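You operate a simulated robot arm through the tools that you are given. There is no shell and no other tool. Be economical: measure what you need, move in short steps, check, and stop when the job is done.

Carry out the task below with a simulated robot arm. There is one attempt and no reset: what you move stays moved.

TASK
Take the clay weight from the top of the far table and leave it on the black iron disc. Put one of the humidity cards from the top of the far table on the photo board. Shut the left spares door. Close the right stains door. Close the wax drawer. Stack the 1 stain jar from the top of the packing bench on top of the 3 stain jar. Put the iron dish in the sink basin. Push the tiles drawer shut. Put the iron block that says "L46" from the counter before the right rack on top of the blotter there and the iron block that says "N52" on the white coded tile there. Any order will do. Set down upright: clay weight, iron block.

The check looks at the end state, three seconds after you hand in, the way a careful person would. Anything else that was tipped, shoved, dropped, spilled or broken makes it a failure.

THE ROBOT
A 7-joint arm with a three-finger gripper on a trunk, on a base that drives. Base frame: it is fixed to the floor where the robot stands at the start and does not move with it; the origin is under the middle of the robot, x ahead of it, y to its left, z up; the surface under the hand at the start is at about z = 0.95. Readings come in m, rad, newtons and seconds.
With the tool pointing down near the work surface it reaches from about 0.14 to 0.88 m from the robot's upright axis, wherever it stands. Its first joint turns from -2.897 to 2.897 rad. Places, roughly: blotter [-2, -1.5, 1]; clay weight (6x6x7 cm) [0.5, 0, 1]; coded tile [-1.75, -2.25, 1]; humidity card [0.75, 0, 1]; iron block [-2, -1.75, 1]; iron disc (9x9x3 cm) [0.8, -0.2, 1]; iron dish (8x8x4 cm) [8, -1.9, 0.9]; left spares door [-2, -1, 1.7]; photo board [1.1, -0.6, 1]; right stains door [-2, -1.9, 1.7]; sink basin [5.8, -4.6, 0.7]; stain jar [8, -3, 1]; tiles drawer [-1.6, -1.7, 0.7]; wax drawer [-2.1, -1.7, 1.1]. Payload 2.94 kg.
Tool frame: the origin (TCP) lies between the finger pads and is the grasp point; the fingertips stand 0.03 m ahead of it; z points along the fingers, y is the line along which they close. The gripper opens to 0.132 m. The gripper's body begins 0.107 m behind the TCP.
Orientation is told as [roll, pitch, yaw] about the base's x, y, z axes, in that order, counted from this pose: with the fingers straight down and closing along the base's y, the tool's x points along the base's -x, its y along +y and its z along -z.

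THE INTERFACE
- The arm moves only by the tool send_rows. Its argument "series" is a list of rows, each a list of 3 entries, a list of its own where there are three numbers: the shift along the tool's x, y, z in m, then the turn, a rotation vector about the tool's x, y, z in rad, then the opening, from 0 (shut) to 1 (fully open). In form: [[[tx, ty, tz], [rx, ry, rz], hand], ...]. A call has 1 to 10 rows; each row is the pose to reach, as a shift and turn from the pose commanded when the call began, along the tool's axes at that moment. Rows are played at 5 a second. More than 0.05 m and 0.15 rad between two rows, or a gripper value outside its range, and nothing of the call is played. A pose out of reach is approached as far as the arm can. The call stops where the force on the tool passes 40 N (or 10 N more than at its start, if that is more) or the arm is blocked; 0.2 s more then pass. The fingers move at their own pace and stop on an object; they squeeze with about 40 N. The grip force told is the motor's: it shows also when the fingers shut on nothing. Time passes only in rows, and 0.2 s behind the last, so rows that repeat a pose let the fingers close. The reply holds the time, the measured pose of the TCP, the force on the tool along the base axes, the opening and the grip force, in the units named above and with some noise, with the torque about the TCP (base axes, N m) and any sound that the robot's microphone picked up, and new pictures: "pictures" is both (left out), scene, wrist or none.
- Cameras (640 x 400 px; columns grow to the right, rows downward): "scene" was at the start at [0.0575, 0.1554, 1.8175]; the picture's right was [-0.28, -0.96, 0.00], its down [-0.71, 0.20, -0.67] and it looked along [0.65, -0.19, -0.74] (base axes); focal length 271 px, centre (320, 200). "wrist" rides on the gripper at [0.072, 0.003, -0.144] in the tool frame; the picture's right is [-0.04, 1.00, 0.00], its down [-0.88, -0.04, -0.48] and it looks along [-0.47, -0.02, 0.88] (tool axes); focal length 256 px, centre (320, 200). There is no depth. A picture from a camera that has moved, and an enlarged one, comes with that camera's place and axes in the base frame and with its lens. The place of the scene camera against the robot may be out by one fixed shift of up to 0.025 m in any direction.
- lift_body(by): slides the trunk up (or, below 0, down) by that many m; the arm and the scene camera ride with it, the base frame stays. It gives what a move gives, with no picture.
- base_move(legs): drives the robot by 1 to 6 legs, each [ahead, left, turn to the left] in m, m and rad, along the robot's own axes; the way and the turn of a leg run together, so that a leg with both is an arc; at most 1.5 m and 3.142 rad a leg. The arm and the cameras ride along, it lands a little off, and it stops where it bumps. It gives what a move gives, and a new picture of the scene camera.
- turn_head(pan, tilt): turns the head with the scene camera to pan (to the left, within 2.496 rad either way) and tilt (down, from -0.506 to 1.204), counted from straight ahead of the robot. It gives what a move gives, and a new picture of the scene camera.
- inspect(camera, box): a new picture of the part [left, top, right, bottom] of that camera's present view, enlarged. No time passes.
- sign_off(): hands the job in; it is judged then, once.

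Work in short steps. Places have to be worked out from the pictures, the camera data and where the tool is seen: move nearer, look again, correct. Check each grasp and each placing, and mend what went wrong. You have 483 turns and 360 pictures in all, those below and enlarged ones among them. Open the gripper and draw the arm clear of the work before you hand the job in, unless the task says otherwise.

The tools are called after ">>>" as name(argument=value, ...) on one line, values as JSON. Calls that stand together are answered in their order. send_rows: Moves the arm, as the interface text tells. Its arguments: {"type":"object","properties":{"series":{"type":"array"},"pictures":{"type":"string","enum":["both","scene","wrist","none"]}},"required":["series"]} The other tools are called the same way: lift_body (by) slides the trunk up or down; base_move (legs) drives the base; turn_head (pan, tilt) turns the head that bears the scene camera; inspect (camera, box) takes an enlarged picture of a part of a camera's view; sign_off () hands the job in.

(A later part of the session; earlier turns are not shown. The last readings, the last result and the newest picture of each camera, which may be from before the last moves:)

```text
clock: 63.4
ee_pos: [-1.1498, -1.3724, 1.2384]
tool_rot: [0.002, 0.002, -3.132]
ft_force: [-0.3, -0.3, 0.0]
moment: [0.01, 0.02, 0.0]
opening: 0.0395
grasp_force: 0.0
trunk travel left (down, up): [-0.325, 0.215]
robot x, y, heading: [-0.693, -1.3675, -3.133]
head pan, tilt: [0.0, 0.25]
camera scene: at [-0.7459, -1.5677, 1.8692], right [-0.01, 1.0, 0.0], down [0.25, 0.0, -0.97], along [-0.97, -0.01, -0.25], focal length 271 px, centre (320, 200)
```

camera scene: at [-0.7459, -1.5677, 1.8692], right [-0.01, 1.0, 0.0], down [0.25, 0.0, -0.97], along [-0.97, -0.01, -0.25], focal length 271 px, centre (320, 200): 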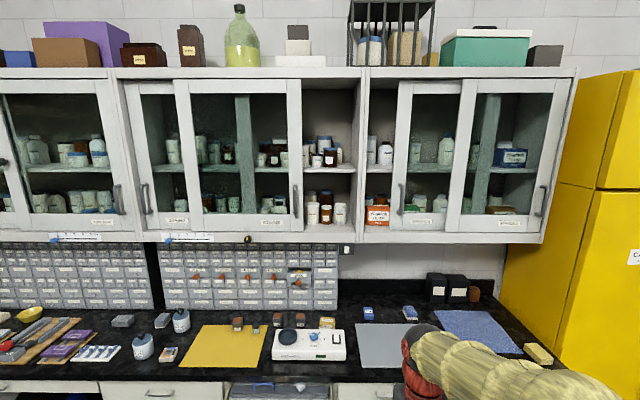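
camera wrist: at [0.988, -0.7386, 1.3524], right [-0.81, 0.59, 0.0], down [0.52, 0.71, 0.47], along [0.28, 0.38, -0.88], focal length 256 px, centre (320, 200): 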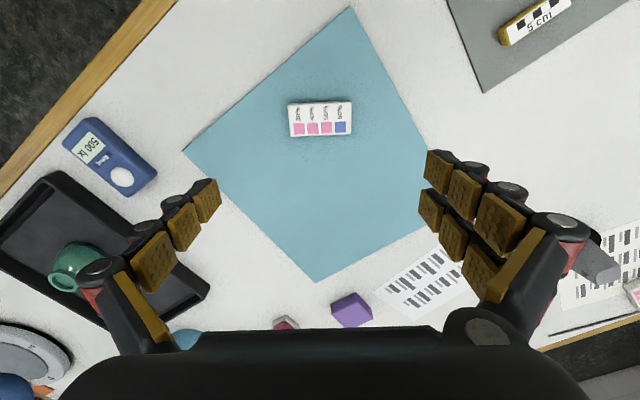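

The upper cabinets have sliding doors. I'll zoom in to read the labels.

>>> inspect(camera="scene", box=[110, 60, 370, 250])

>>> inspect(camera="scene", box=[360, 60, 600, 250])

>>> inspect(camera="scene", box=[0, 180, 360, 400])

```text
2.11 times, centred on (240, 155) of scene
camera zoom: at [-0.7459, -1.5677, 1.8692], right [-0.01, 1.0, 0.0], down [0.25, 0.0, -0.97], along [-0.97, -0.01, -0.25], focal length 570 px, centre (488, 295)
```

zoom: 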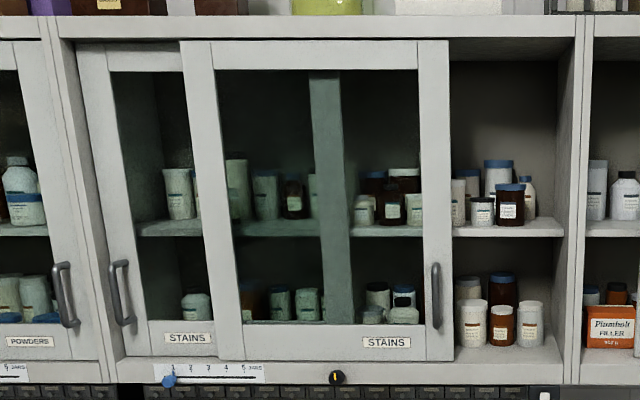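

```text
2.11 times, centred on (480, 155) of scene
camera zoom: at [-0.7459, -1.5677, 1.8692], right [-0.01, 1.0, 0.0], down [0.25, 0.0, -0.97], along [-0.97, -0.01, -0.25], focal length 570 px, centre (-17, 295)
```

zoom: 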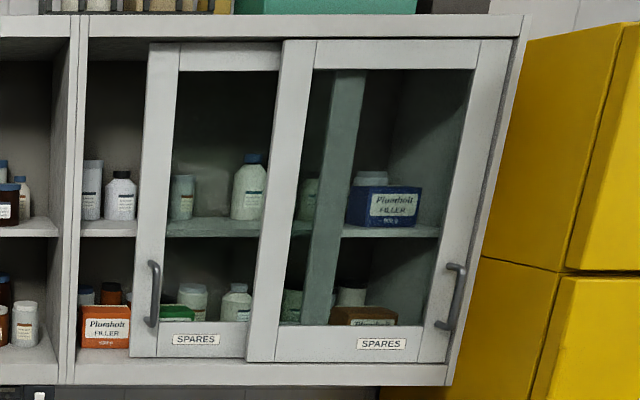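

```text
1.78 times, centred on (180, 290) of scene
camera zoom: at [-0.7459, -1.5677, 1.8692], right [-0.01, 1.0, 0.0], down [0.25, 0.0, -0.97], along [-0.97, -0.01, -0.25], focal length 482 px, centre (569, 40)
```

zoom: 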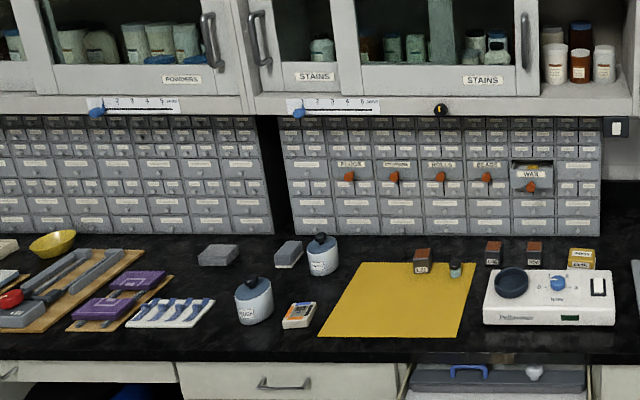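

The right stains door must slide right by about 0.26 m, and the left spares door left by about 0.12 m. I'll look down at the open tiles drawer and the counter.

>>> turn_head(pan=0.0, tilt=0.75)

>>> inspect(camera="scene", box=[80, 60, 400, 260])

```text
clock: 64.3
ee_pos: [-1.1493, -1.3717, 1.2385]
tool_rot: [0.001, 0.0, -3.132]
ft_force: [0.5, -0.2, -0.9]
moment: [-0.02, 0.01, -0.02]
opening: 0.0397
grasp_force: 0.0
trunk travel left (down, up): [-0.325, 0.215]
robot x, y, heading: [-0.6948, -1.3659, -3.134]
head pan, tilt: [0.0, 0.75]
camera scene: at [-0.7354, -1.5676, 1.8242], right [-0.01, 1.0, 0.0], down [0.68, 0.01, -0.73], along [-0.73, -0.01, -0.68], focal length 271 px, centre (320, 200)
```

scene: 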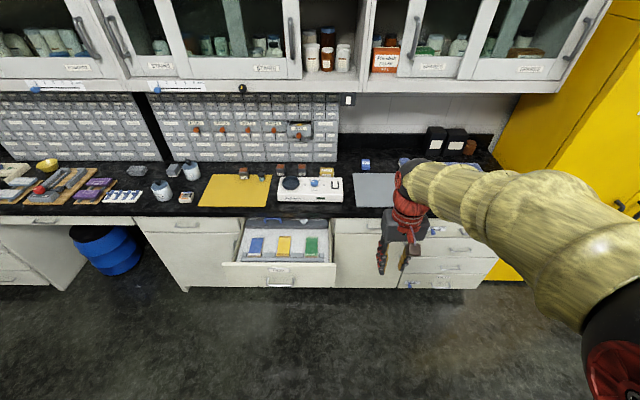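

```text
2.00 times, centred on (240, 160) of scene
camera zoom: at [-0.7354, -1.5676, 1.8242], right [-0.01, 1.0, 0.0], down [0.68, 0.01, -0.73], along [-0.73, -0.01, -0.68], focal length 542 px, centre (480, 280)
```

zoom: 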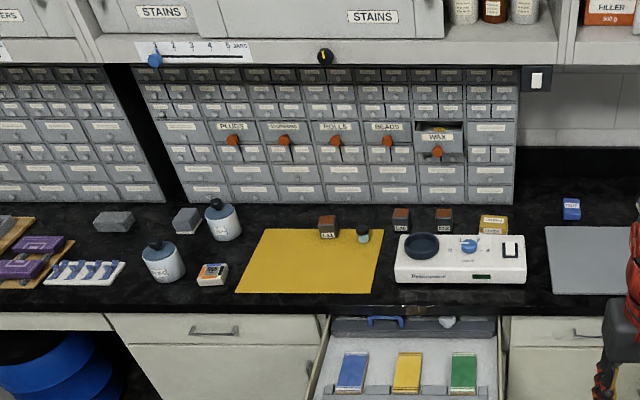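

The tiles drawer front is near x≈-1.43, y≈-1.76. I'll shift the base in front of it, close the fingers and tilt the tool to horizontal.

>>> base_move(legs=[[0.08, 0.385, 0]])

>>> send_rows(series=[[[-0.02, 0, 0], [0, -0.14, 0], 0], [[-0.04, 0, 0], [0, -0.28, 0], 0], [[-0.06, 0, 0], [0, -0.42, 0], 0], [[-0.08, 0, 0], [0, -0.56, 0], 0], [[-0.1, 0, 0], [0, -0.7, 0], 0], [[-0.1, 0, 0], [0, -0.8, 0], 0]], pictures="none")

>>> send_rows(series=[[[0, 0, 0], [0, -0.14, 0], 0], [[0, 0, 0], [0, -0.28, 0], 0], [[0, 0, 0], [0, -0.42, 0], 0], [[0, 0, 0], [0, -0.56, 0], 0], [[0, 0, 0], [0, -0.7, 0], 0], [[0, 0, 0], [0, -0.77, 0], 0]], pictures="scene")

```text
clock: 66.8
ee_pos: [-1.2251, -1.7618, 1.2378]
tool_rot: [0.0, -0.001, -3.129]
ft_force: [-0.8, -1.0, 0.0]
moment: [0.01, -0.04, -0.03]
opening: 0.0395
grasp_force: 0.0
trunk travel left (down, up): [-0.325, 0.215]
robot x, y, heading: [-0.7743, -1.7507, -3.132]
head pan, tilt: [0.0, 0.75]
camera scene: at [-0.8111, -1.9564, 1.824], right [-0.01, 1.0, 0.0], down [0.68, 0.01, -0.73], along [-0.73, -0.01, -0.68], focal length 271 px, centre (320, 200)
```

scene: 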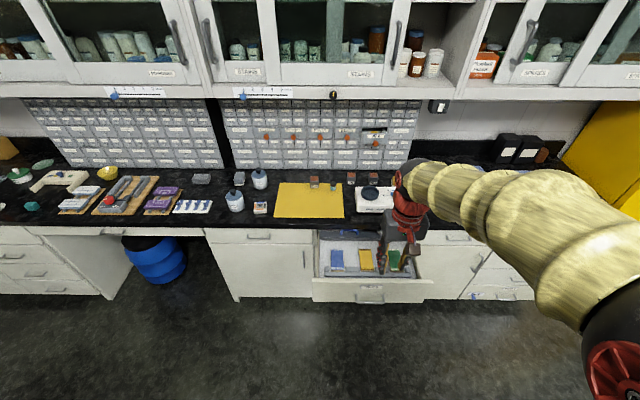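

```text
clock: 68.2
ee_pos: [-1.3236, -1.7624, 1.2392]
tool_rot: [0.001, -0.803, -3.129]
ft_force: [-0.3, 0.2, -0.1]
moment: [0.01, 0.03, 0.0]
opening: 0.0002
grasp_force: 28.2
trunk travel left (down, up): [-0.325, 0.215]
robot x, y, heading: [-0.7702, -1.7543, -3.127]
head pan, tilt: [0.0, 0.75]
```

```text
clock: 69.6
ee_pos: [-1.3241, -1.763, 1.239]
tool_rot: [-2.559, -1.57, -0.573]
ft_force: [0.3, 0.8, 0.5]
moment: [0.0, -0.03, -0.02]
opening: 0.0
grasp_force: 28.6
trunk travel left (down, up): [-0.325, 0.215]
robot x, y, heading: [-0.7721, -1.753, -3.135]
head pan, tilt: [0.0, 0.75]
camera scene: at [-0.8105, -1.9556, 1.8242], right [-0.01, 1.0, 0.0], down [0.68, 0.01, -0.73], along [-0.73, -0.01, -0.68], focal length 271 px, centre (320, 200)
```

scene: 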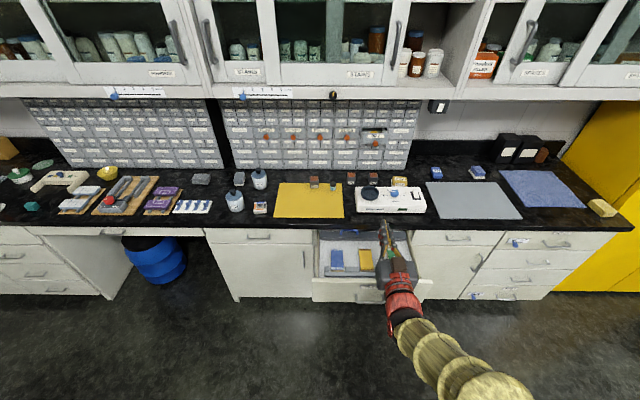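

Now I'll back off 0.15 m, lower the trunk, and look with the wrist camera at the drawer front.

>>> base_move(legs=[[-0.15, 0, 0]])

>>> lift_body(by=-0.3)

>>> send_rows(series=[[[0.045, 0, 0], [0, 0, 0], 0], [[0.09, 0, 0], [0, 0, 0], 0], [[0.135, 0, 0], [0, 0, 0], 0], [[0.18, 0, 0], [0, 0, 0], 0]])

```text
clock: 71.0
ee_pos: [-1.1751, -1.7597, 1.2395]
tool_rot: [-1.818, -1.572, -1.313]
ft_force: [0.6, 0.2, 0.1]
moment: [-0.02, -0.05, 0.01]
opening: 0.0
grasp_force: 28.3
trunk travel left (down, up): [-0.325, 0.215]
robot x, y, heading: [-0.6211, -1.7443, -3.128]
head pan, tilt: [0.0, 0.75]
camera scene: at [-0.6608, -1.9537, 1.8242], right [-0.01, 1.0, 0.0], down [0.68, 0.01, -0.73], along [-0.73, -0.01, -0.68], focal length 271 px, centre (320, 200)
```

scene: 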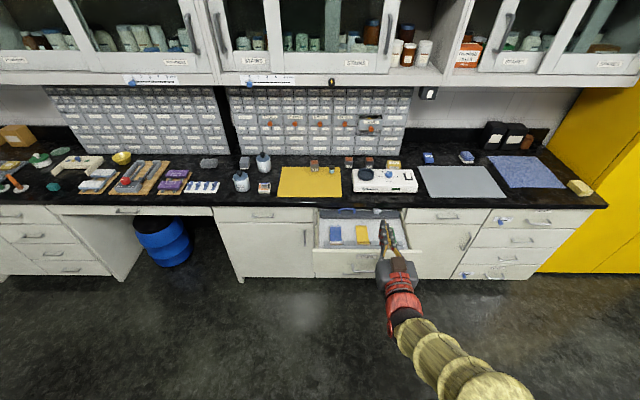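

```text
clock: 74.0
ee_pos: [-1.1759, -1.7609, 0.9389]
tool_rot: [-0.784, -1.571, -2.345]
ft_force: [0.1, -0.6, -0.2]
moment: [0.01, -0.01, -0.02]
opening: 0.0002
grasp_force: 29.3
trunk travel left (down, up): [-0.025, 0.515]
robot x, y, heading: [-0.6216, -1.7482, -3.126]
head pan, tilt: [0.0, 0.75]
```

```text
clock: 75.0
ee_pos: [-1.1771, -1.7599, 0.7587]
tool_rot: [-3.089, -1.569, -0.04]
ft_force: [0.3, -0.5, 1.3]
moment: [-0.02, -0.07, 0.0]
opening: 0.0
grasp_force: 28.4
trunk travel left (down, up): [-0.025, 0.515]
robot x, y, heading: [-0.6213, -1.7491, -3.132]
head pan, tilt: [0.0, 0.75]
camera scene: at [-0.6613, -1.9537, 1.5242], right [-0.01, 1.0, 0.0], down [0.68, 0.01, -0.73], along [-0.73, -0.01, -0.68], focal length 271 px, centre (320, 200)
camera wrist: at [-1.0324, -1.7617, 0.6864], right [0.01, -1.0, 0.04], down [0.48, 0.04, 0.88], along [-0.88, 0.01, 0.48], focal length 256 px, centre (320, 200)
```

scene: 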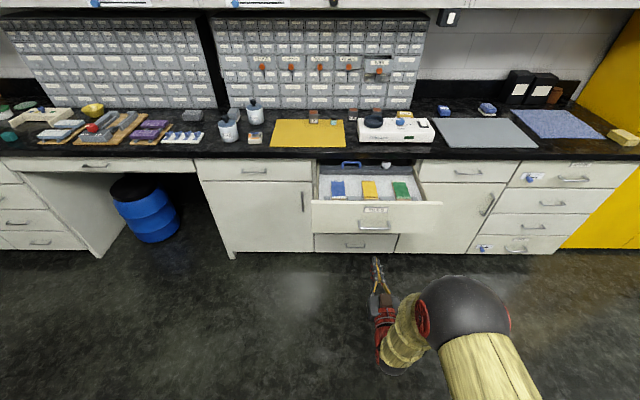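
wrist: 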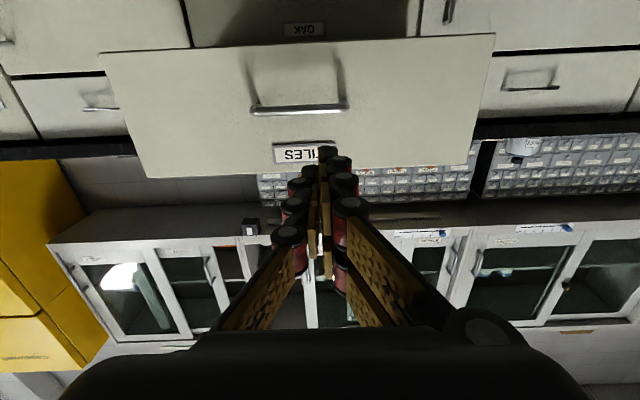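

The TILES drawer front is clear. I'll aim for the flat area above the handle (z≈0.79, y≈-1.735) and drive forward a bit first.

>>> send_rows(series=[[[-0.03, -0.025, 0], [0, 0, 0], 0], [[-0.03, -0.025, 0], [0, 0, 0], 0]], pictures="none")

>>> base_move(legs=[[0.14, 0, 0]])

>>> send_rows(series=[[[0, 0, 0.03], [0, 0, 0], 0], [[0, 0, 0.06], [0, 0, 0], 0], [[0, 0, 0.09], [0, 0, 0], 0], [[0, 0, 0.12], [0, 0, 0], 0], [[0, 0, 0.15], [0, 0, 0], 0]])

```text
clock: 75.6
ee_pos: [-1.1766, -1.7361, 0.7889]
tool_rot: [-0.321, -1.571, -2.811]
ft_force: [0.1, 0.2, -0.4]
moment: [0.01, 0.02, 0.0]
opening: 0.0
grasp_force: 29.1
trunk travel left (down, up): [-0.025, 0.515]
robot x, y, heading: [-0.6239, -1.7475, -3.131]
head pan, tilt: [0.0, 0.75]
```

```text
clock: 76.9
ee_pos: [-1.3165, -1.7378, 0.7884]
tool_rot: [-0.687, -1.569, -2.446]
ft_force: [-0.3, 0.2, 0.4]
moment: [0.0, 0.02, 0.0]
opening: 0.0001
grasp_force: 28.5
trunk travel left (down, up): [-0.025, 0.515]
robot x, y, heading: [-0.7594, -1.752, -3.129]
head pan, tilt: [0.0, 0.75]
camera scene: at [-0.8019, -1.9553, 1.5242], right [-0.01, 1.0, 0.0], down [0.68, 0.01, -0.73], along [-0.73, -0.01, -0.68], focal length 271 px, centre (320, 200)
```

scene: 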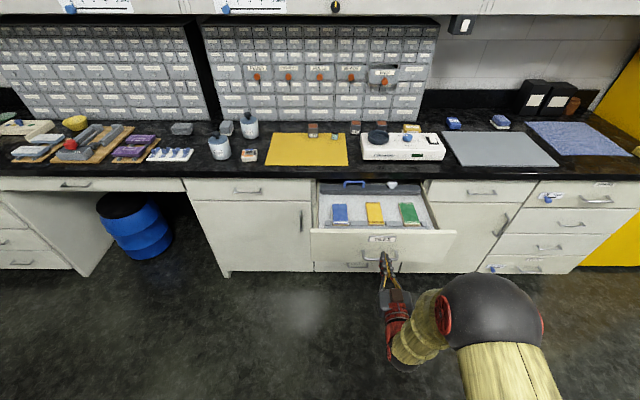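

```text
clock: 78.1
ee_pos: [-1.4672, -1.7411, 0.7869]
tool_rot: [-1.108, -1.571, -2.023]
ft_force: [0.3, -0.6, 0.1]
moment: [-0.01, -0.01, 0.01]
opening: 0.0
grasp_force: 28.4
trunk travel left (down, up): [-0.025, 0.515]
robot x, y, heading: [-0.759, -1.7525, -3.132]
head pan, tilt: [0.0, 0.75]
camera scene: at [-0.8022, -1.9554, 1.5241], right [-0.01, 1.0, 0.0], down [0.68, 0.01, -0.73], along [-0.73, -0.01, -0.68], focal length 271 px, centre (320, 200)
camera wrist: at [-1.3235, -1.741, 0.7165], right [0.01, -1.0, 0.04], down [0.47, 0.04, 0.88], along [-0.88, 0.01, 0.47], focal length 256 px, centre (320, 200)
```

scene: 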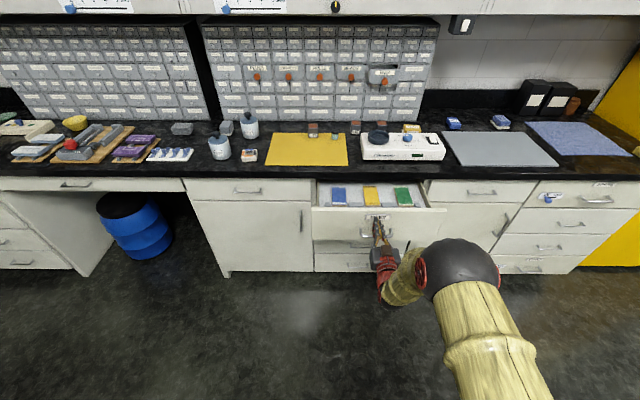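
wrist: 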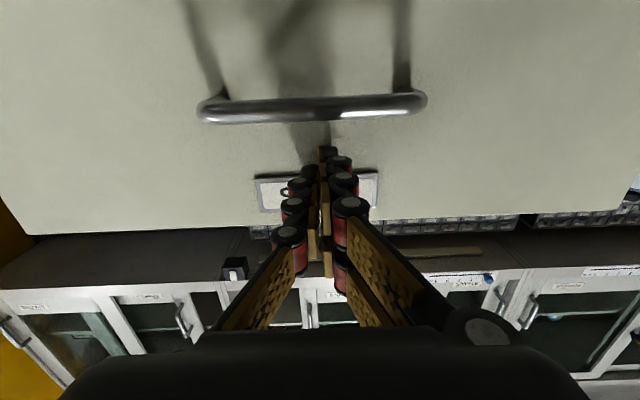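

The drawer is moving smoothly, so I'll continue pushing gently until it seats.

>>> send_rows(series=[[[0, 0, 0.02], [0, 0, 0], 0], [[0, 0, 0.04], [0, 0, 0], 0], [[0, 0, 0.06], [0, 0, 0], 0], [[0, 0, 0.08], [0, 0, 0], 0], [[0, 0, 0.1], [0, 0, 0], 0], [[0, 0, 0.115], [0, 0, 0], 0], [[0, 0, 0.13], [0, 0, 0], 0], [[0, 0, 0.145], [0, 0, 0], 0]])

```text
clock: 79.9
ee_pos: [-1.6123, -1.7421, 0.79]
tool_rot: [-2.648, -1.57, -0.483]
ft_force: [-0.2, -0.6, 0.2]
moment: [0.03, -0.01, 0.01]
opening: 0.0002
grasp_force: 28.8
trunk travel left (down, up): [-0.025, 0.515]
robot x, y, heading: [-0.7647, -1.75, -3.13]
head pan, tilt: [0.0, 0.75]
camera scene: at [-0.8024, -1.9555, 1.5241], right [-0.01, 1.0, 0.0], down [0.68, 0.01, -0.73], along [-0.73, -0.01, -0.68], focal length 271 px, centre (320, 200)
camera wrist: at [-1.4686, -1.7428, 0.7176], right [0.01, -1.0, 0.04], down [0.48, 0.04, 0.88], along [-0.88, 0.01, 0.48], focal length 256 px, centre (320, 200)
```

scene: 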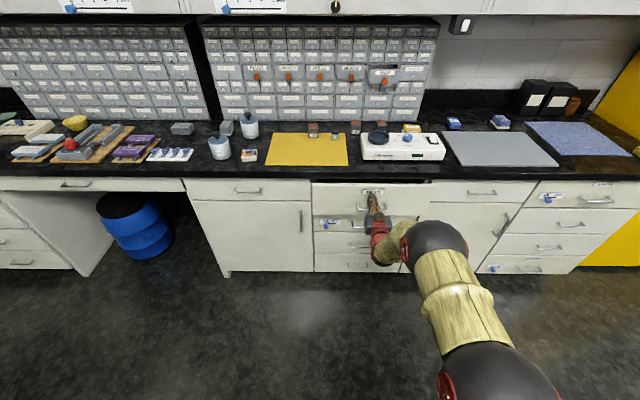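
wrist: 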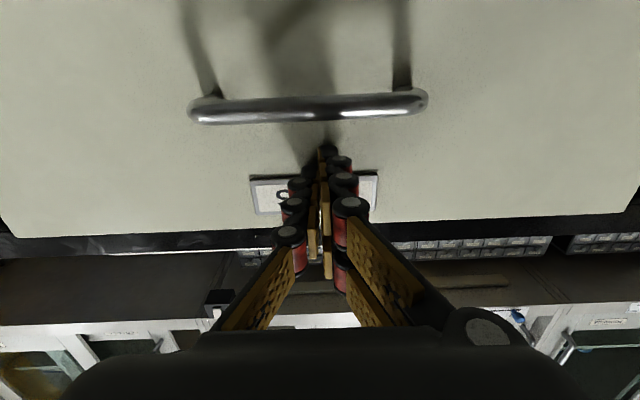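

Almost in; I'll go on in small steps.

>>> send_rows(series=[[[0, 0, 0.01], [0, 0, 0], 0], [[0, 0, 0.02], [0, 0, 0], 0], [[0, 0, 0.03], [0, 0, 0], 0], [[0, 0, 0.04], [0, 0, 0], 0], [[0, 0, 0.05], [0, 0, 0], 0], [[0, 0, 0.06], [0, 0, 0], 0]])

```text
clock: 81.3
ee_pos: [-1.673, -1.7415, 0.7886]
tool_rot: [-0.981, -1.57, -2.151]
ft_force: [-0.3, 0.2, 0.6]
moment: [0.01, -0.02, 0.04]
opening: 0.0
grasp_force: 28.4
trunk travel left (down, up): [-0.025, 0.515]
robot x, y, heading: [-0.7643, -1.7516, -3.128]
head pan, tilt: [0.0, 0.75]
camera scene: at [-0.8025, -1.9553, 1.5241], right [-0.01, 1.0, 0.0], down [0.68, 0.01, -0.73], along [-0.73, -0.01, -0.68], focal length 271 px, centre (320, 200)
camera wrist: at [-1.5282, -1.7426, 0.7165], right [0.01, -1.0, 0.04], down [0.48, 0.04, 0.88], along [-0.88, 0.01, 0.48], focal length 256 px, centre (320, 200)
```

scene: 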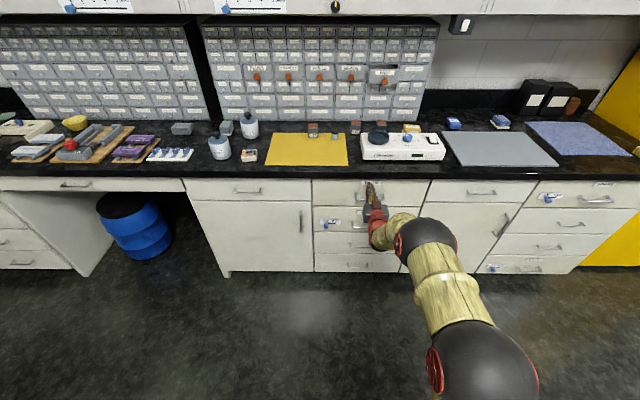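
wrist: 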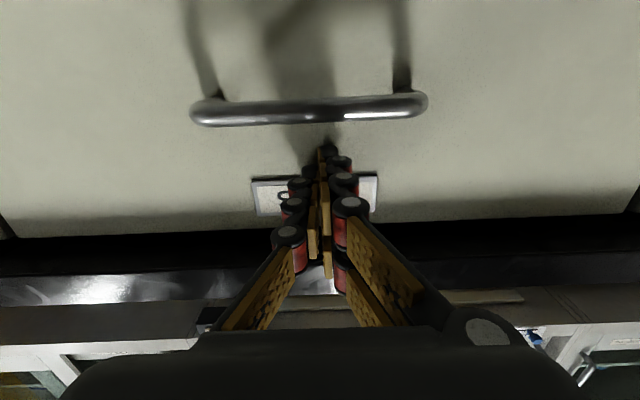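

No resistance yet, so I'll push on a little more.

>>> send_rows(series=[[[0, 0, 0.008], [0, 0, 0], 0], [[0, 0, 0.016], [0, 0, 0], 0], [[0, 0, 0.024], [0, 0, 0], 0], [[0, 0, 0.032], [0, 0, 0], 0], [[0, 0, 0.04], [0, 0, 0], 0]])

>>> inspect(camera="scene", box=[170, 160, 470, 290])

```text
clock: 81.7
ee_pos: [-1.6752, -1.741, 0.788]
tool_rot: [-2.305, -1.57, -0.824]
ft_force: [33.1, -1.2, 13.9]
moment: [-0.01, 0.33, 0.03]
opening: 0.0059
grasp_force: 28.7
trunk travel left (down, up): [-0.025, 0.515]
robot x, y, heading: [-0.7605, -1.7542, -3.129]
head pan, tilt: [0.0, 0.75]
stopped in row 2: the force on the tool passed its limit at 54 N (the readings are from after the stop); the commanded pose is now the measured one
camera scene: at [-0.7979, -1.9554, 1.5245], right [-0.01, 1.0, 0.0], down [0.68, 0.01, -0.73], along [-0.73, -0.01, -0.68], focal length 271 px, centre (320, 200)
camera wrist: at [-1.53, -1.7426, 0.7164], right [0.01, -1.0, 0.04], down [0.48, 0.04, 0.88], along [-0.88, 0.01, 0.48], focal length 256 px, centre (320, 200)
```

scene: 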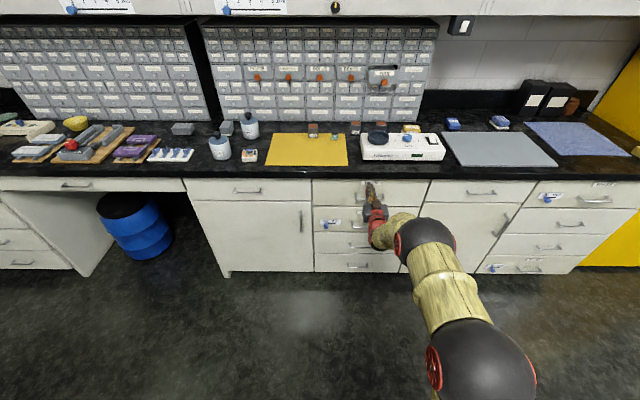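
wrist: 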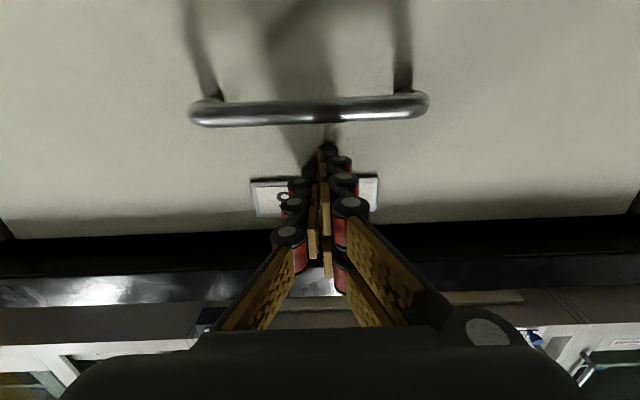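

```text
2.13 times, centred on (320, 225) of scene
camera zoom: at [-0.7979, -1.9554, 1.5245], right [-0.01, 1.0, 0.0], down [0.68, 0.01, -0.73], along [-0.73, -0.01, -0.68], focal length 578 px, centre (320, 147)
```

zoom: 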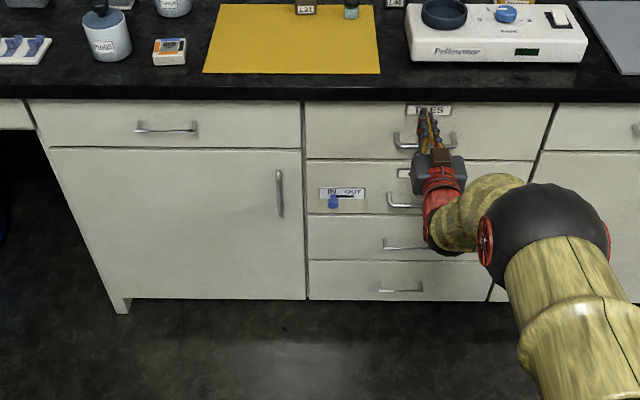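

The TILES drawer is closed. Next I'll back off, raise the trunk to about z 1.15 and take the wrist view for the wax drawer.

>>> send_rows(series=[[[0, 0, -0.05], [0, 0, 0], 0], [[0, 0, -0.1], [0, 0, 0], 0], [[0, 0, -0.15], [0, 0, 0], 0], [[0, 0, -0.2], [0, 0, 0], 0], [[0, 0, -0.25], [0, 0, 0], 0], [[0, 0, -0.3], [0, 0, 0], 0], [[-0.03, 0, -0.33], [0, 0, 0], 0]], pictures="none")

>>> lift_body(by=0.33)

>>> base_move(legs=[[0.3, -0.03, 0]])

>>> inspect(camera="wrist", box=[0, 0, 640, 400])

```text
clock: 83.3
ee_pos: [-1.3478, -1.7382, 0.8167]
tool_rot: [-0.043, -1.565, -3.088]
ft_force: [-1.0, 0.5, -0.7]
moment: [-0.03, 0.01, 0.01]
opening: 0.0
grasp_force: 28.6
trunk travel left (down, up): [-0.025, 0.515]
robot x, y, heading: [-0.7628, -1.752, -3.131]
head pan, tilt: [0.0, 0.75]
```

```text
clock: 86.6
ee_pos: [-1.3477, -1.7396, 1.1463]
tool_rot: [-0.057, -1.567, -3.072]
ft_force: [-0.4, 0.7, -0.6]
moment: [0.01, 0.03, 0.01]
opening: 0.0
grasp_force: 28.2
trunk travel left (down, up): [-0.355, 0.185]
robot x, y, heading: [-0.7593, -1.7552, -3.134]
head pan, tilt: [0.0, 0.75]
```

```text
clock: 88.6
ee_pos: [-1.6498, -1.7136, 1.1458]
tool_rot: [-0.045, -1.566, -3.084]
ft_force: [-0.8, 0.0, 0.3]
moment: [-0.02, 0.02, 0.0]
opening: 0.0
grasp_force: 28.4
trunk travel left (down, up): [-0.355, 0.185]
robot x, y, heading: [-1.0649, -1.7264, -3.128]
head pan, tilt: [0.0, 0.75]
camera scene: at [-1.1059, -1.9288, 1.8541], right [-0.01, 1.0, 0.0], down [0.68, 0.01, -0.73], along [-0.73, -0.01, -0.68], focal length 271 px, centre (320, 200)
```

scene: 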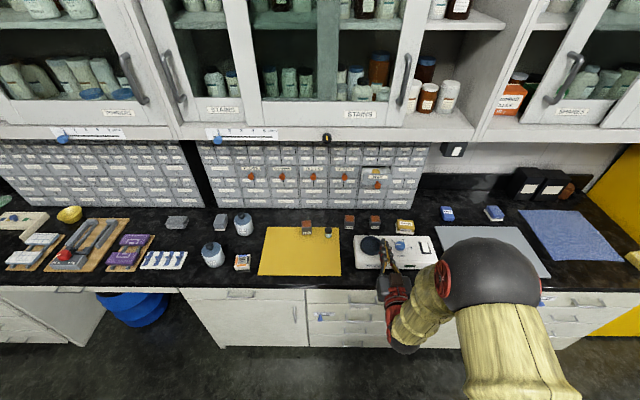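

```text
1.00 times, centred on (320, 200) of wrist (not enlarged: the box is as wide or as high as the picture)
camera zoom: at [-1.5062, -1.7132, 1.0751], right [0.01, -1.0, 0.04], down [0.47, 0.04, 0.88], along [-0.88, 0.01, 0.47], focal length 256 px, centre (320, 200)
```

zoom: 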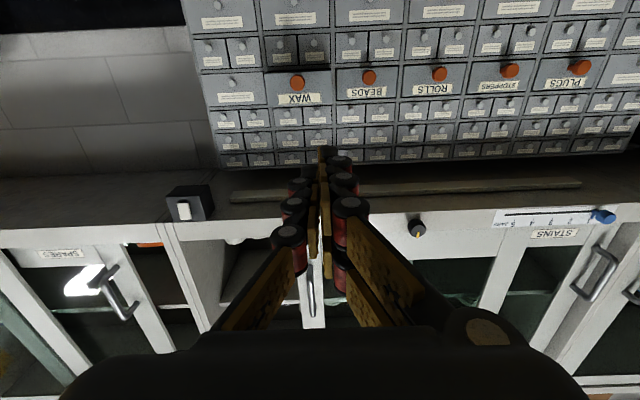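

Wax drawer's face is at about x≈-2.04, y≈-1.673, z 1.086–1.145. I'll drive 0.1 m forward and align the fingertips with the label area.

>>> base_move(legs=[[0.1, 0, 0]])

>>> send_rows(series=[[[0.018, -0.03, 0.03], [0, 0, 0], 0], [[0.018, -0.04, 0.07], [0, 0, 0], 0], [[0.018, -0.04, 0.1], [0, 0, 0], 0], [[0.018, -0.04, 0.13], [0, 0, 0], 0], [[0.018, -0.04, 0.13], [0, 0, 0], 0]])

```text
clock: 89.8
ee_pos: [-1.7523, -1.7126, 1.147]
tool_rot: [-0.048, -1.566, -3.082]
ft_force: [-0.1, -0.3, 0.5]
moment: [0.0, 0.04, 0.0]
opening: 0.0
grasp_force: 28.9
trunk travel left (down, up): [-0.355, 0.185]
robot x, y, heading: [-1.163, -1.729, -3.129]
head pan, tilt: [0.0, 0.75]
camera scene: at [-1.2064, -1.9302, 1.8541], right [-0.01, 1.0, 0.0], down [0.68, 0.01, -0.73], along [-0.73, -0.01, -0.68], focal length 271 px, centre (320, 200)
```

scene: 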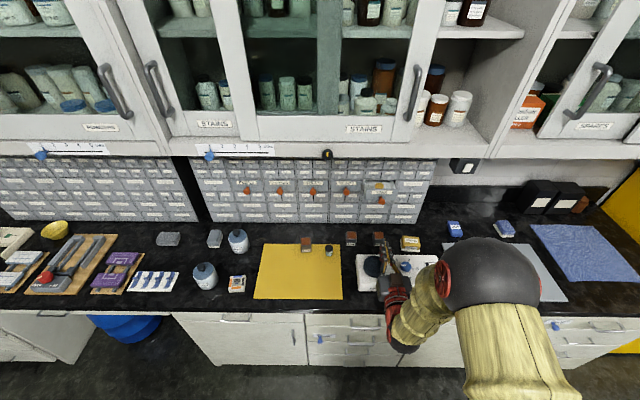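

```text
clock: 91.0
ee_pos: [-1.881, -1.6751, 1.1268]
tool_rot: [-0.046, -1.567, -3.084]
ft_force: [-0.4, -0.3, 0.1]
moment: [-0.02, -0.02, 0.02]
opening: 0.0
grasp_force: 28.9
trunk travel left (down, up): [-0.355, 0.185]
robot x, y, heading: [-1.1659, -1.7286, -3.129]
head pan, tilt: [0.0, 0.75]
camera scene: at [-1.2044, -1.9302, 1.8542], right [-0.01, 1.0, 0.0], down [0.68, 0.01, -0.73], along [-0.73, -0.01, -0.68], focal length 271 px, centre (320, 200)
camera wrist: at [-1.7364, -1.6764, 1.0558], right [0.01, -1.0, 0.04], down [0.47, 0.04, 0.88], along [-0.88, 0.01, 0.47], focal length 256 px, centre (320, 200)
```

scene: 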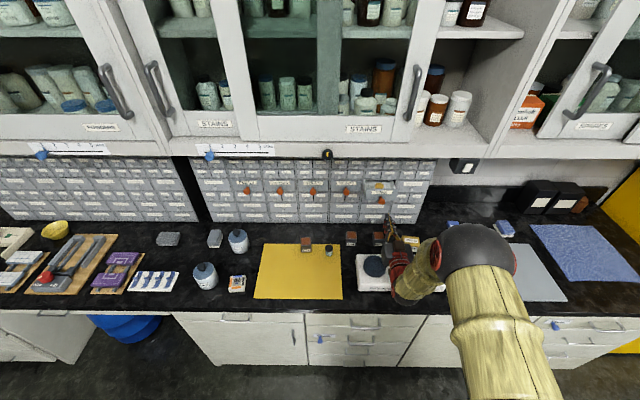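
wrist: 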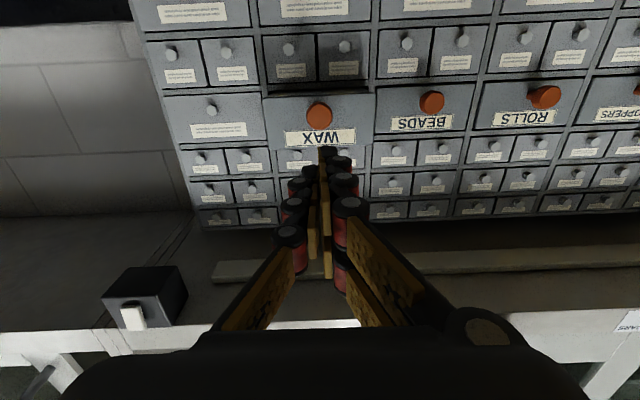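

The tip will strike the WAX label area. I'll push forward in steps until blocked.

>>> send_rows(series=[[[0.004, 0, 0.03], [0, 0, 0], 0], [[0.004, 0, 0.06], [0, 0, 0], 0], [[0.004, 0, 0.085], [0, 0, 0], 0], [[0.004, 0, 0.1], [0, 0, 0], 0], [[0.004, 0, 0.112], [0, 0, 0], 0], [[0.004, 0, 0.124], [0, 0, 0], 0], [[0.004, 0, 0.136], [0, 0, 0], 0]], pictures="wrist")

```text
clock: 92.6
ee_pos: [-2.0168, -1.6772, 1.124]
tool_rot: [-0.031, -1.567, -3.098]
ft_force: [-0.1, -0.5, -0.5]
moment: [0.02, -0.01, -0.02]
opening: 0.0
grasp_force: 28.8
trunk travel left (down, up): [-0.355, 0.185]
robot x, y, heading: [-1.1645, -1.7255, -3.128]
head pan, tilt: [0.0, 0.75]
camera wrist: at [-1.8726, -1.6778, 1.0524], right [0.01, -1.0, 0.04], down [0.47, 0.04, 0.88], along [-0.88, 0.01, 0.47], focal length 256 px, centre (320, 200)
```

wrist: 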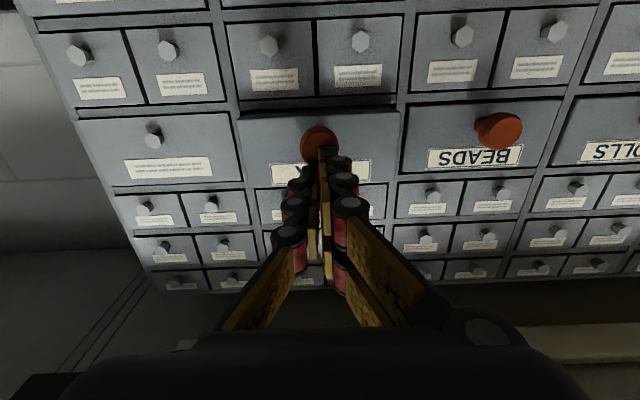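

Still no resistance; continuing gently.

>>> send_rows(series=[[[0, 0, 0.01], [0, 0, 0], 0], [[0, 0, 0.02], [0, 0, 0], 0], [[0, 0, 0.03], [0, 0, 0], 0], [[0, 0, 0.04], [0, 0, 0], 0]], pictures="wrist")

```text
clock: 93.4
ee_pos: [-2.0387, -1.6774, 1.1233]
tool_rot: [0.023, -1.566, 3.13]
ft_force: [34.9, -2.1, 13.1]
moment: [-0.07, 0.07, 0.0]
opening: 0.0061
grasp_force: 28.9
trunk travel left (down, up): [-0.355, 0.185]
robot x, y, heading: [-1.1636, -1.7298, -3.132]
head pan, tilt: [0.0, 0.75]
stopped in row 4: the force on the tool passed its limit at 53 N (the readings are from after the stop); the commanded pose is now the measured one
camera wrist: at [-1.8939, -1.6782, 1.0517], right [0.01, -1.0, 0.04], down [0.47, 0.04, 0.88], along [-0.88, 0.01, 0.47], focal length 256 px, centre (320, 200)
```

wrist: 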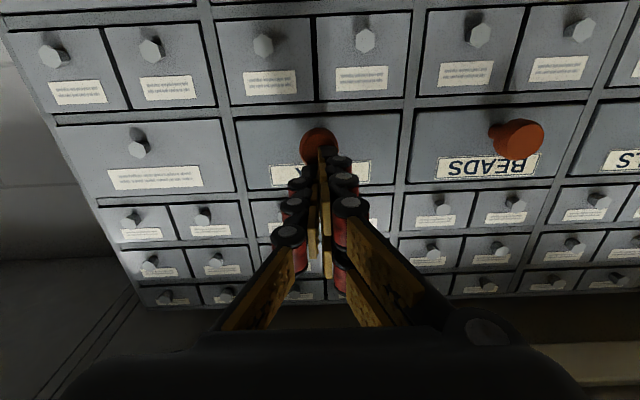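

The wax drawer is flush. I'll retract, then raise the trunk to work on the doors.

>>> send_rows(series=[[[0, 0, -0.05], [0, 0, 0], 0], [[0, 0, -0.1], [0, 0, 0], 0], [[0, 0, -0.15], [0, 0, 0], 0], [[0, 0, -0.2], [0, 0, 0], 0], [[0, 0, -0.25], [0, 0, 0], 0], [[-0.04, 0, -0.28], [0, 0, 0], 0], [[-0.09, 0, -0.28], [0, 0, 0], 0]], pictures="none")

>>> lift_body(by=0.18)

>>> send_rows(series=[[[-0.045, 0.0, 0], [0, 0, 0], 0], [[-0.09, 0.01, 0], [0, 0, 0], 0], [[-0.13, 0.02, 0], [0, 0, 0], 0], [[-0.17, 0.03, 0], [0, 0, 0], 0], [[-0.175, 0.035, 0], [0, 0, 0], 0]])

```text
clock: 95.0
ee_pos: [-1.7639, -1.6769, 1.212]
tool_rot: [0.003, -1.56, -3.131]
ft_force: [0.4, -0.1, 0.0]
moment: [0.02, 0.05, 0.02]
opening: 0.0
grasp_force: 28.7
trunk travel left (down, up): [-0.355, 0.185]
robot x, y, heading: [-1.1648, -1.7305, -3.133]
head pan, tilt: [0.0, 0.75]
```

```text
clock: 97.0
ee_pos: [-1.7659, -1.6749, 1.392]
tool_rot: [0.036, -1.561, 3.117]
ft_force: [0.4, 0.4, 0.1]
moment: [-0.01, 0.03, -0.01]
opening: 0.0003
grasp_force: 28.4
trunk travel left (down, up): [-0.535, 0.005]
robot x, y, heading: [-1.1623, -1.7264, -3.127]
head pan, tilt: [0.0, 0.75]
```

```text
clock: 98.2
ee_pos: [-1.7671, -1.7104, 1.5666]
tool_rot: [0.057, -1.558, 3.096]
ft_force: [-0.6, -0.1, 0.6]
moment: [-0.01, 0.02, 0.0]
opening: 0.0001
grasp_force: 28.9
trunk travel left (down, up): [-0.535, 0.005]
robot x, y, heading: [-1.1662, -1.7276, -3.129]
head pan, tilt: [0.0, 0.75]
camera scene: at [-1.2045, -1.9301, 2.0341], right [-0.01, 1.0, 0.0], down [0.68, 0.01, -0.73], along [-0.73, -0.01, -0.68], focal length 271 px, centre (320, 200)
camera wrist: at [-1.6219, -1.7112, 1.4958], right [0.01, -1.0, 0.04], down [0.47, 0.04, 0.88], along [-0.89, 0.01, 0.47], focal length 256 px, centre (320, 200)
```

scene: 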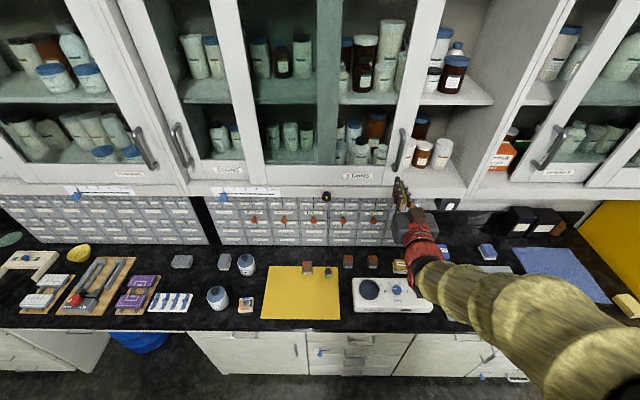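
wrist: 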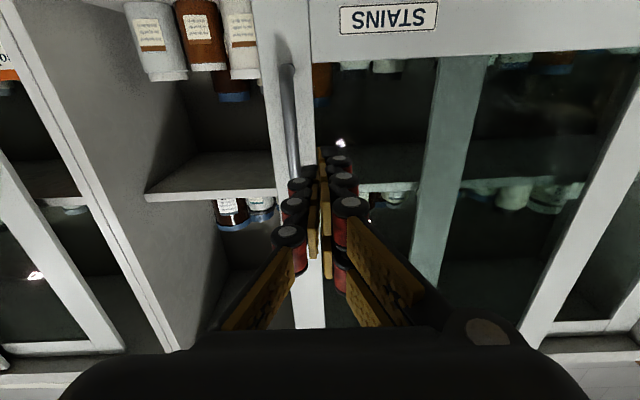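

The handle is at y≈-1.68, z 1.50–1.62. I'll approach just to its -y side, with the tip at about x=-1.94.

>>> send_rows(series=[[[0.01, 0.01, 0.03], [0, 0, 0], 0], [[0.015, 0.012, 0.06], [0, 0, 0], 0], [[0.015, 0.012, 0.09], [0, 0, 0], 0], [[0.015, 0.012, 0.115], [0, 0, 0], 0], [[0.015, 0.012, 0.13], [0, 0, 0], 0], [[0.015, 0.012, 0.14], [0, 0, 0], 0]])

>>> inspect(camera="scene", box=[340, 100, 500, 250])

```text
clock: 99.6
ee_pos: [-1.9064, -1.7241, 1.5498]
tool_rot: [0.028, -1.559, 3.128]
ft_force: [-0.4, 0.3, 0.1]
moment: [0.02, 0.0, 0.06]
opening: 0.0001
grasp_force: 28.4
trunk travel left (down, up): [-0.535, 0.005]
robot x, y, heading: [-1.1674, -1.7282, -3.137]
head pan, tilt: [0.0, 0.75]
camera scene: at [-1.2046, -1.9301, 2.0341], right [-0.01, 1.0, 0.0], down [0.68, 0.01, -0.73], along [-0.73, -0.01, -0.68], focal length 271 px, centre (320, 200)
camera wrist: at [-1.7616, -1.7253, 1.4793], right [0.01, -1.0, 0.04], down [0.47, 0.04, 0.88], along [-0.89, 0.01, 0.47], focal length 256 px, centre (320, 200)
```

scene: 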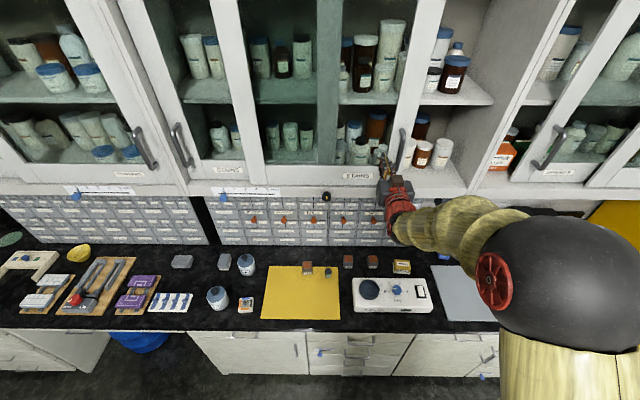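
wrist: 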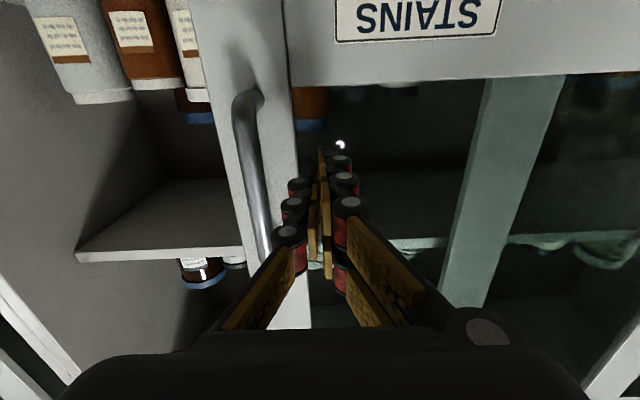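

```text
2.67 times, centred on (420, 175) of scene
camera zoom: at [-1.2046, -1.9301, 2.0341], right [-0.01, 1.0, 0.0], down [0.68, 0.01, -0.73], along [-0.73, -0.01, -0.68], focal length 722 px, centre (53, 267)
```

zoom: 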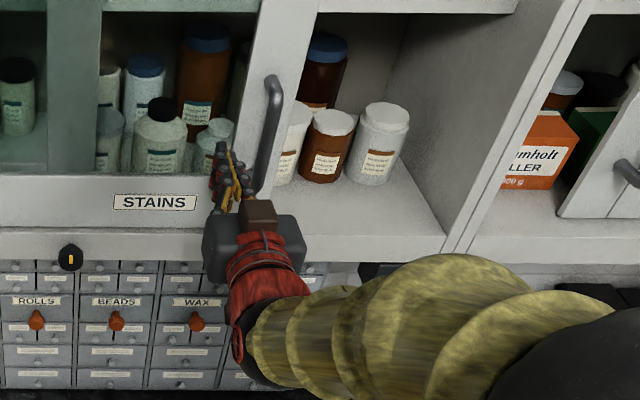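

Tip overlaps the handle's depth; I'll go 10 mm deeper and then push the handle towards +y.

>>> send_rows(series=[[[0, 0, 0.01], [0, 0, 0], 0], [[0, -0.015, 0.01], [0, 0, 0], 0], [[0, -0.03, 0.01], [0, 0, 0], 0], [[0, -0.045, 0.01], [0, 0, 0], 0], [[0, -0.06, 0.01], [0, 0, 0], 0], [[0, -0.08, 0.01], [0, 0, 0], 0]])

```text
clock: 101.0
ee_pos: [-1.9171, -1.6428, 1.5509]
tool_rot: [0.124, -1.562, 3.031]
ft_force: [-0.4, -2.2, 0.5]
moment: [-0.01, 0.0, 0.06]
opening: 0.0001
grasp_force: 28.6
trunk travel left (down, up): [-0.535, 0.005]
robot x, y, heading: [-1.1667, -1.724, -3.131]
head pan, tilt: [0.0, 0.75]
camera scene: at [-1.2045, -1.9282, 2.0343], right [-0.01, 1.0, 0.0], down [0.68, 0.01, -0.73], along [-0.73, -0.01, -0.68], focal length 271 px, centre (320, 200)
camera wrist: at [-1.7728, -1.6438, 1.4798], right [0.01, -1.0, 0.04], down [0.47, 0.04, 0.88], along [-0.88, 0.01, 0.47], focal length 256 px, centre (320, 200)
```

scene: 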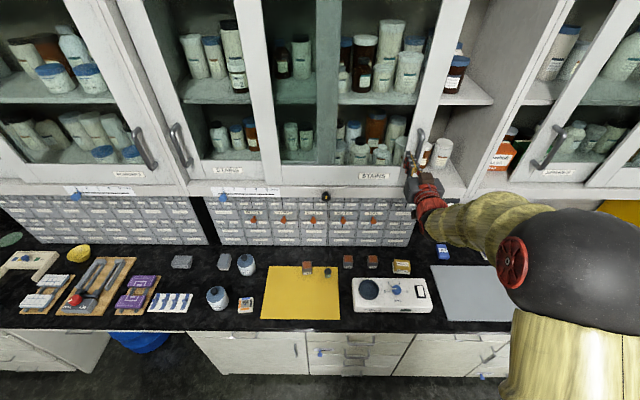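
wrist: 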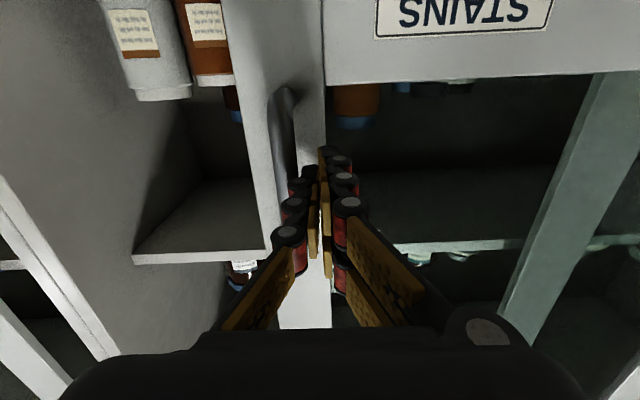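

The door is sliding along nicely, so I keep pushing.

>>> send_rows(series=[[[0, -0.025, 0], [0, 0, 0], 0], [[0, -0.05, 0], [0, 0, 0], 0], [[0, -0.075, 0], [0, 0, 0], 0], [[0, -0.1, 0], [0, 0, 0], 0], [[0, -0.125, 0], [0, 0, 0], 0], [[0, -0.15, 0], [0, 0, 0], 0]])

```text
clock: 102.4
ee_pos: [-1.9202, -1.4899, 1.5504]
tool_rot: [0.139, -1.562, 3.014]
ft_force: [-0.9, 0.5, -0.5]
moment: [-0.01, 0.03, 0.05]
opening: 0.0
grasp_force: 28.2
trunk travel left (down, up): [-0.535, 0.005]
robot x, y, heading: [-1.1646, -1.7253, -3.131]
head pan, tilt: [0.0, 0.75]
camera scene: at [-1.2049, -1.9277, 2.0344], right [-0.01, 1.0, 0.0], down [0.68, 0.01, -0.73], along [-0.73, -0.01, -0.68], focal length 271 px, centre (320, 200)
camera wrist: at [-1.775, -1.4922, 1.4794], right [0.01, -1.0, 0.04], down [0.47, 0.04, 0.88], along [-0.88, 0.01, 0.47], focal length 256 px, centre (320, 200)
```

scene: 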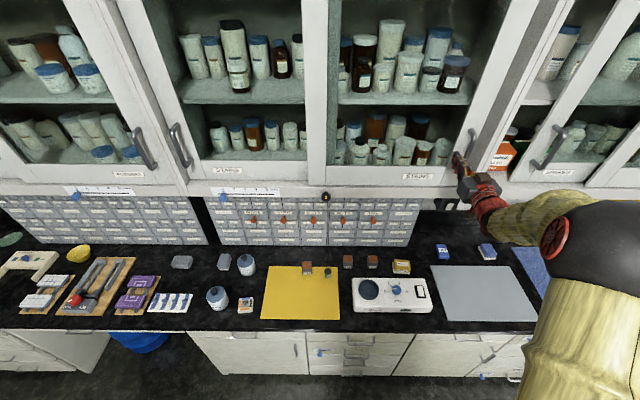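
wrist: 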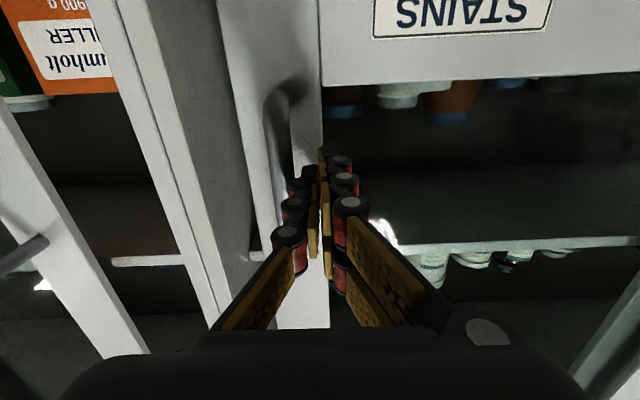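

Nearly at the jamb; a few more small steps until it stops.

>>> send_rows(series=[[[0, -0.015, 0], [0, 0, 0], 0], [[0, -0.03, 0], [0, 0, 0], 0], [[0, -0.045, 0], [0, 0, 0], 0], [[0, -0.06, 0], [0, 0, 0], 0], [[0, -0.075, 0], [0, 0, 0], 0], [[0, -0.09, 0], [0, 0, 0], 0]])

```text
clock: 103.4
ee_pos: [-1.9199, -1.4541, 1.55]
tool_rot: [-0.348, -1.56, -2.755]
ft_force: [8.7, -26.0, 3.7]
moment: [0.09, 0.04, 0.17]
opening: 0.0002
grasp_force: 28.5
trunk travel left (down, up): [-0.535, 0.005]
robot x, y, heading: [-1.1624, -1.7254, -3.123]
head pan, tilt: [0.0, 0.75]
stopped in row 4: the force on the tool passed its limit at 48 N (the readings are from after the stop); the commanded pose is now the measured one
camera scene: at [-1.1996, -1.934, 2.034], right [-0.02, 1.0, 0.0], down [0.68, 0.01, -0.73], along [-0.73, -0.01, -0.68], focal length 271 px, centre (320, 200)
camera wrist: at [-1.7748, -1.4515, 1.4791], right [0.04, -1.0, 0.04], down [0.47, 0.05, 0.88], along [-0.88, -0.01, 0.47], focal length 256 px, centre (320, 200)
```

scene: 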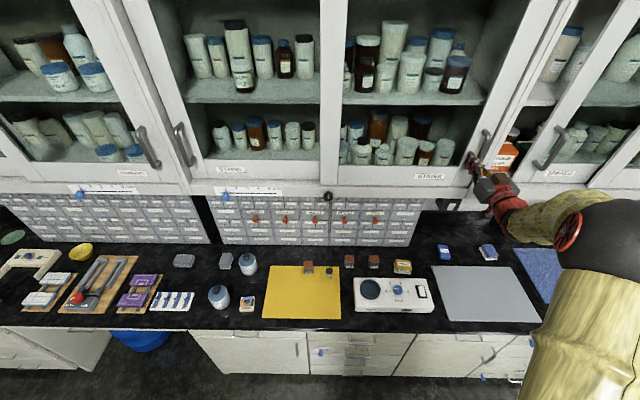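
wrist: 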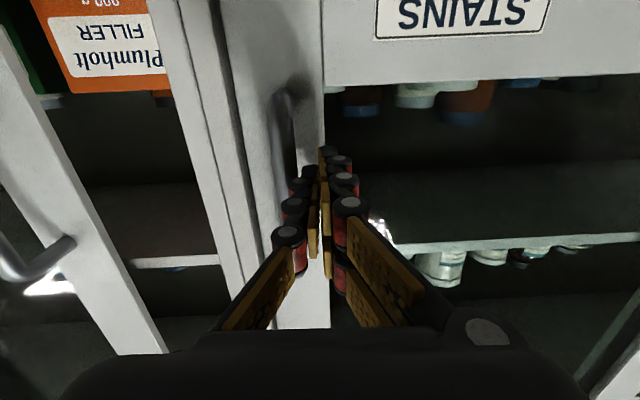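

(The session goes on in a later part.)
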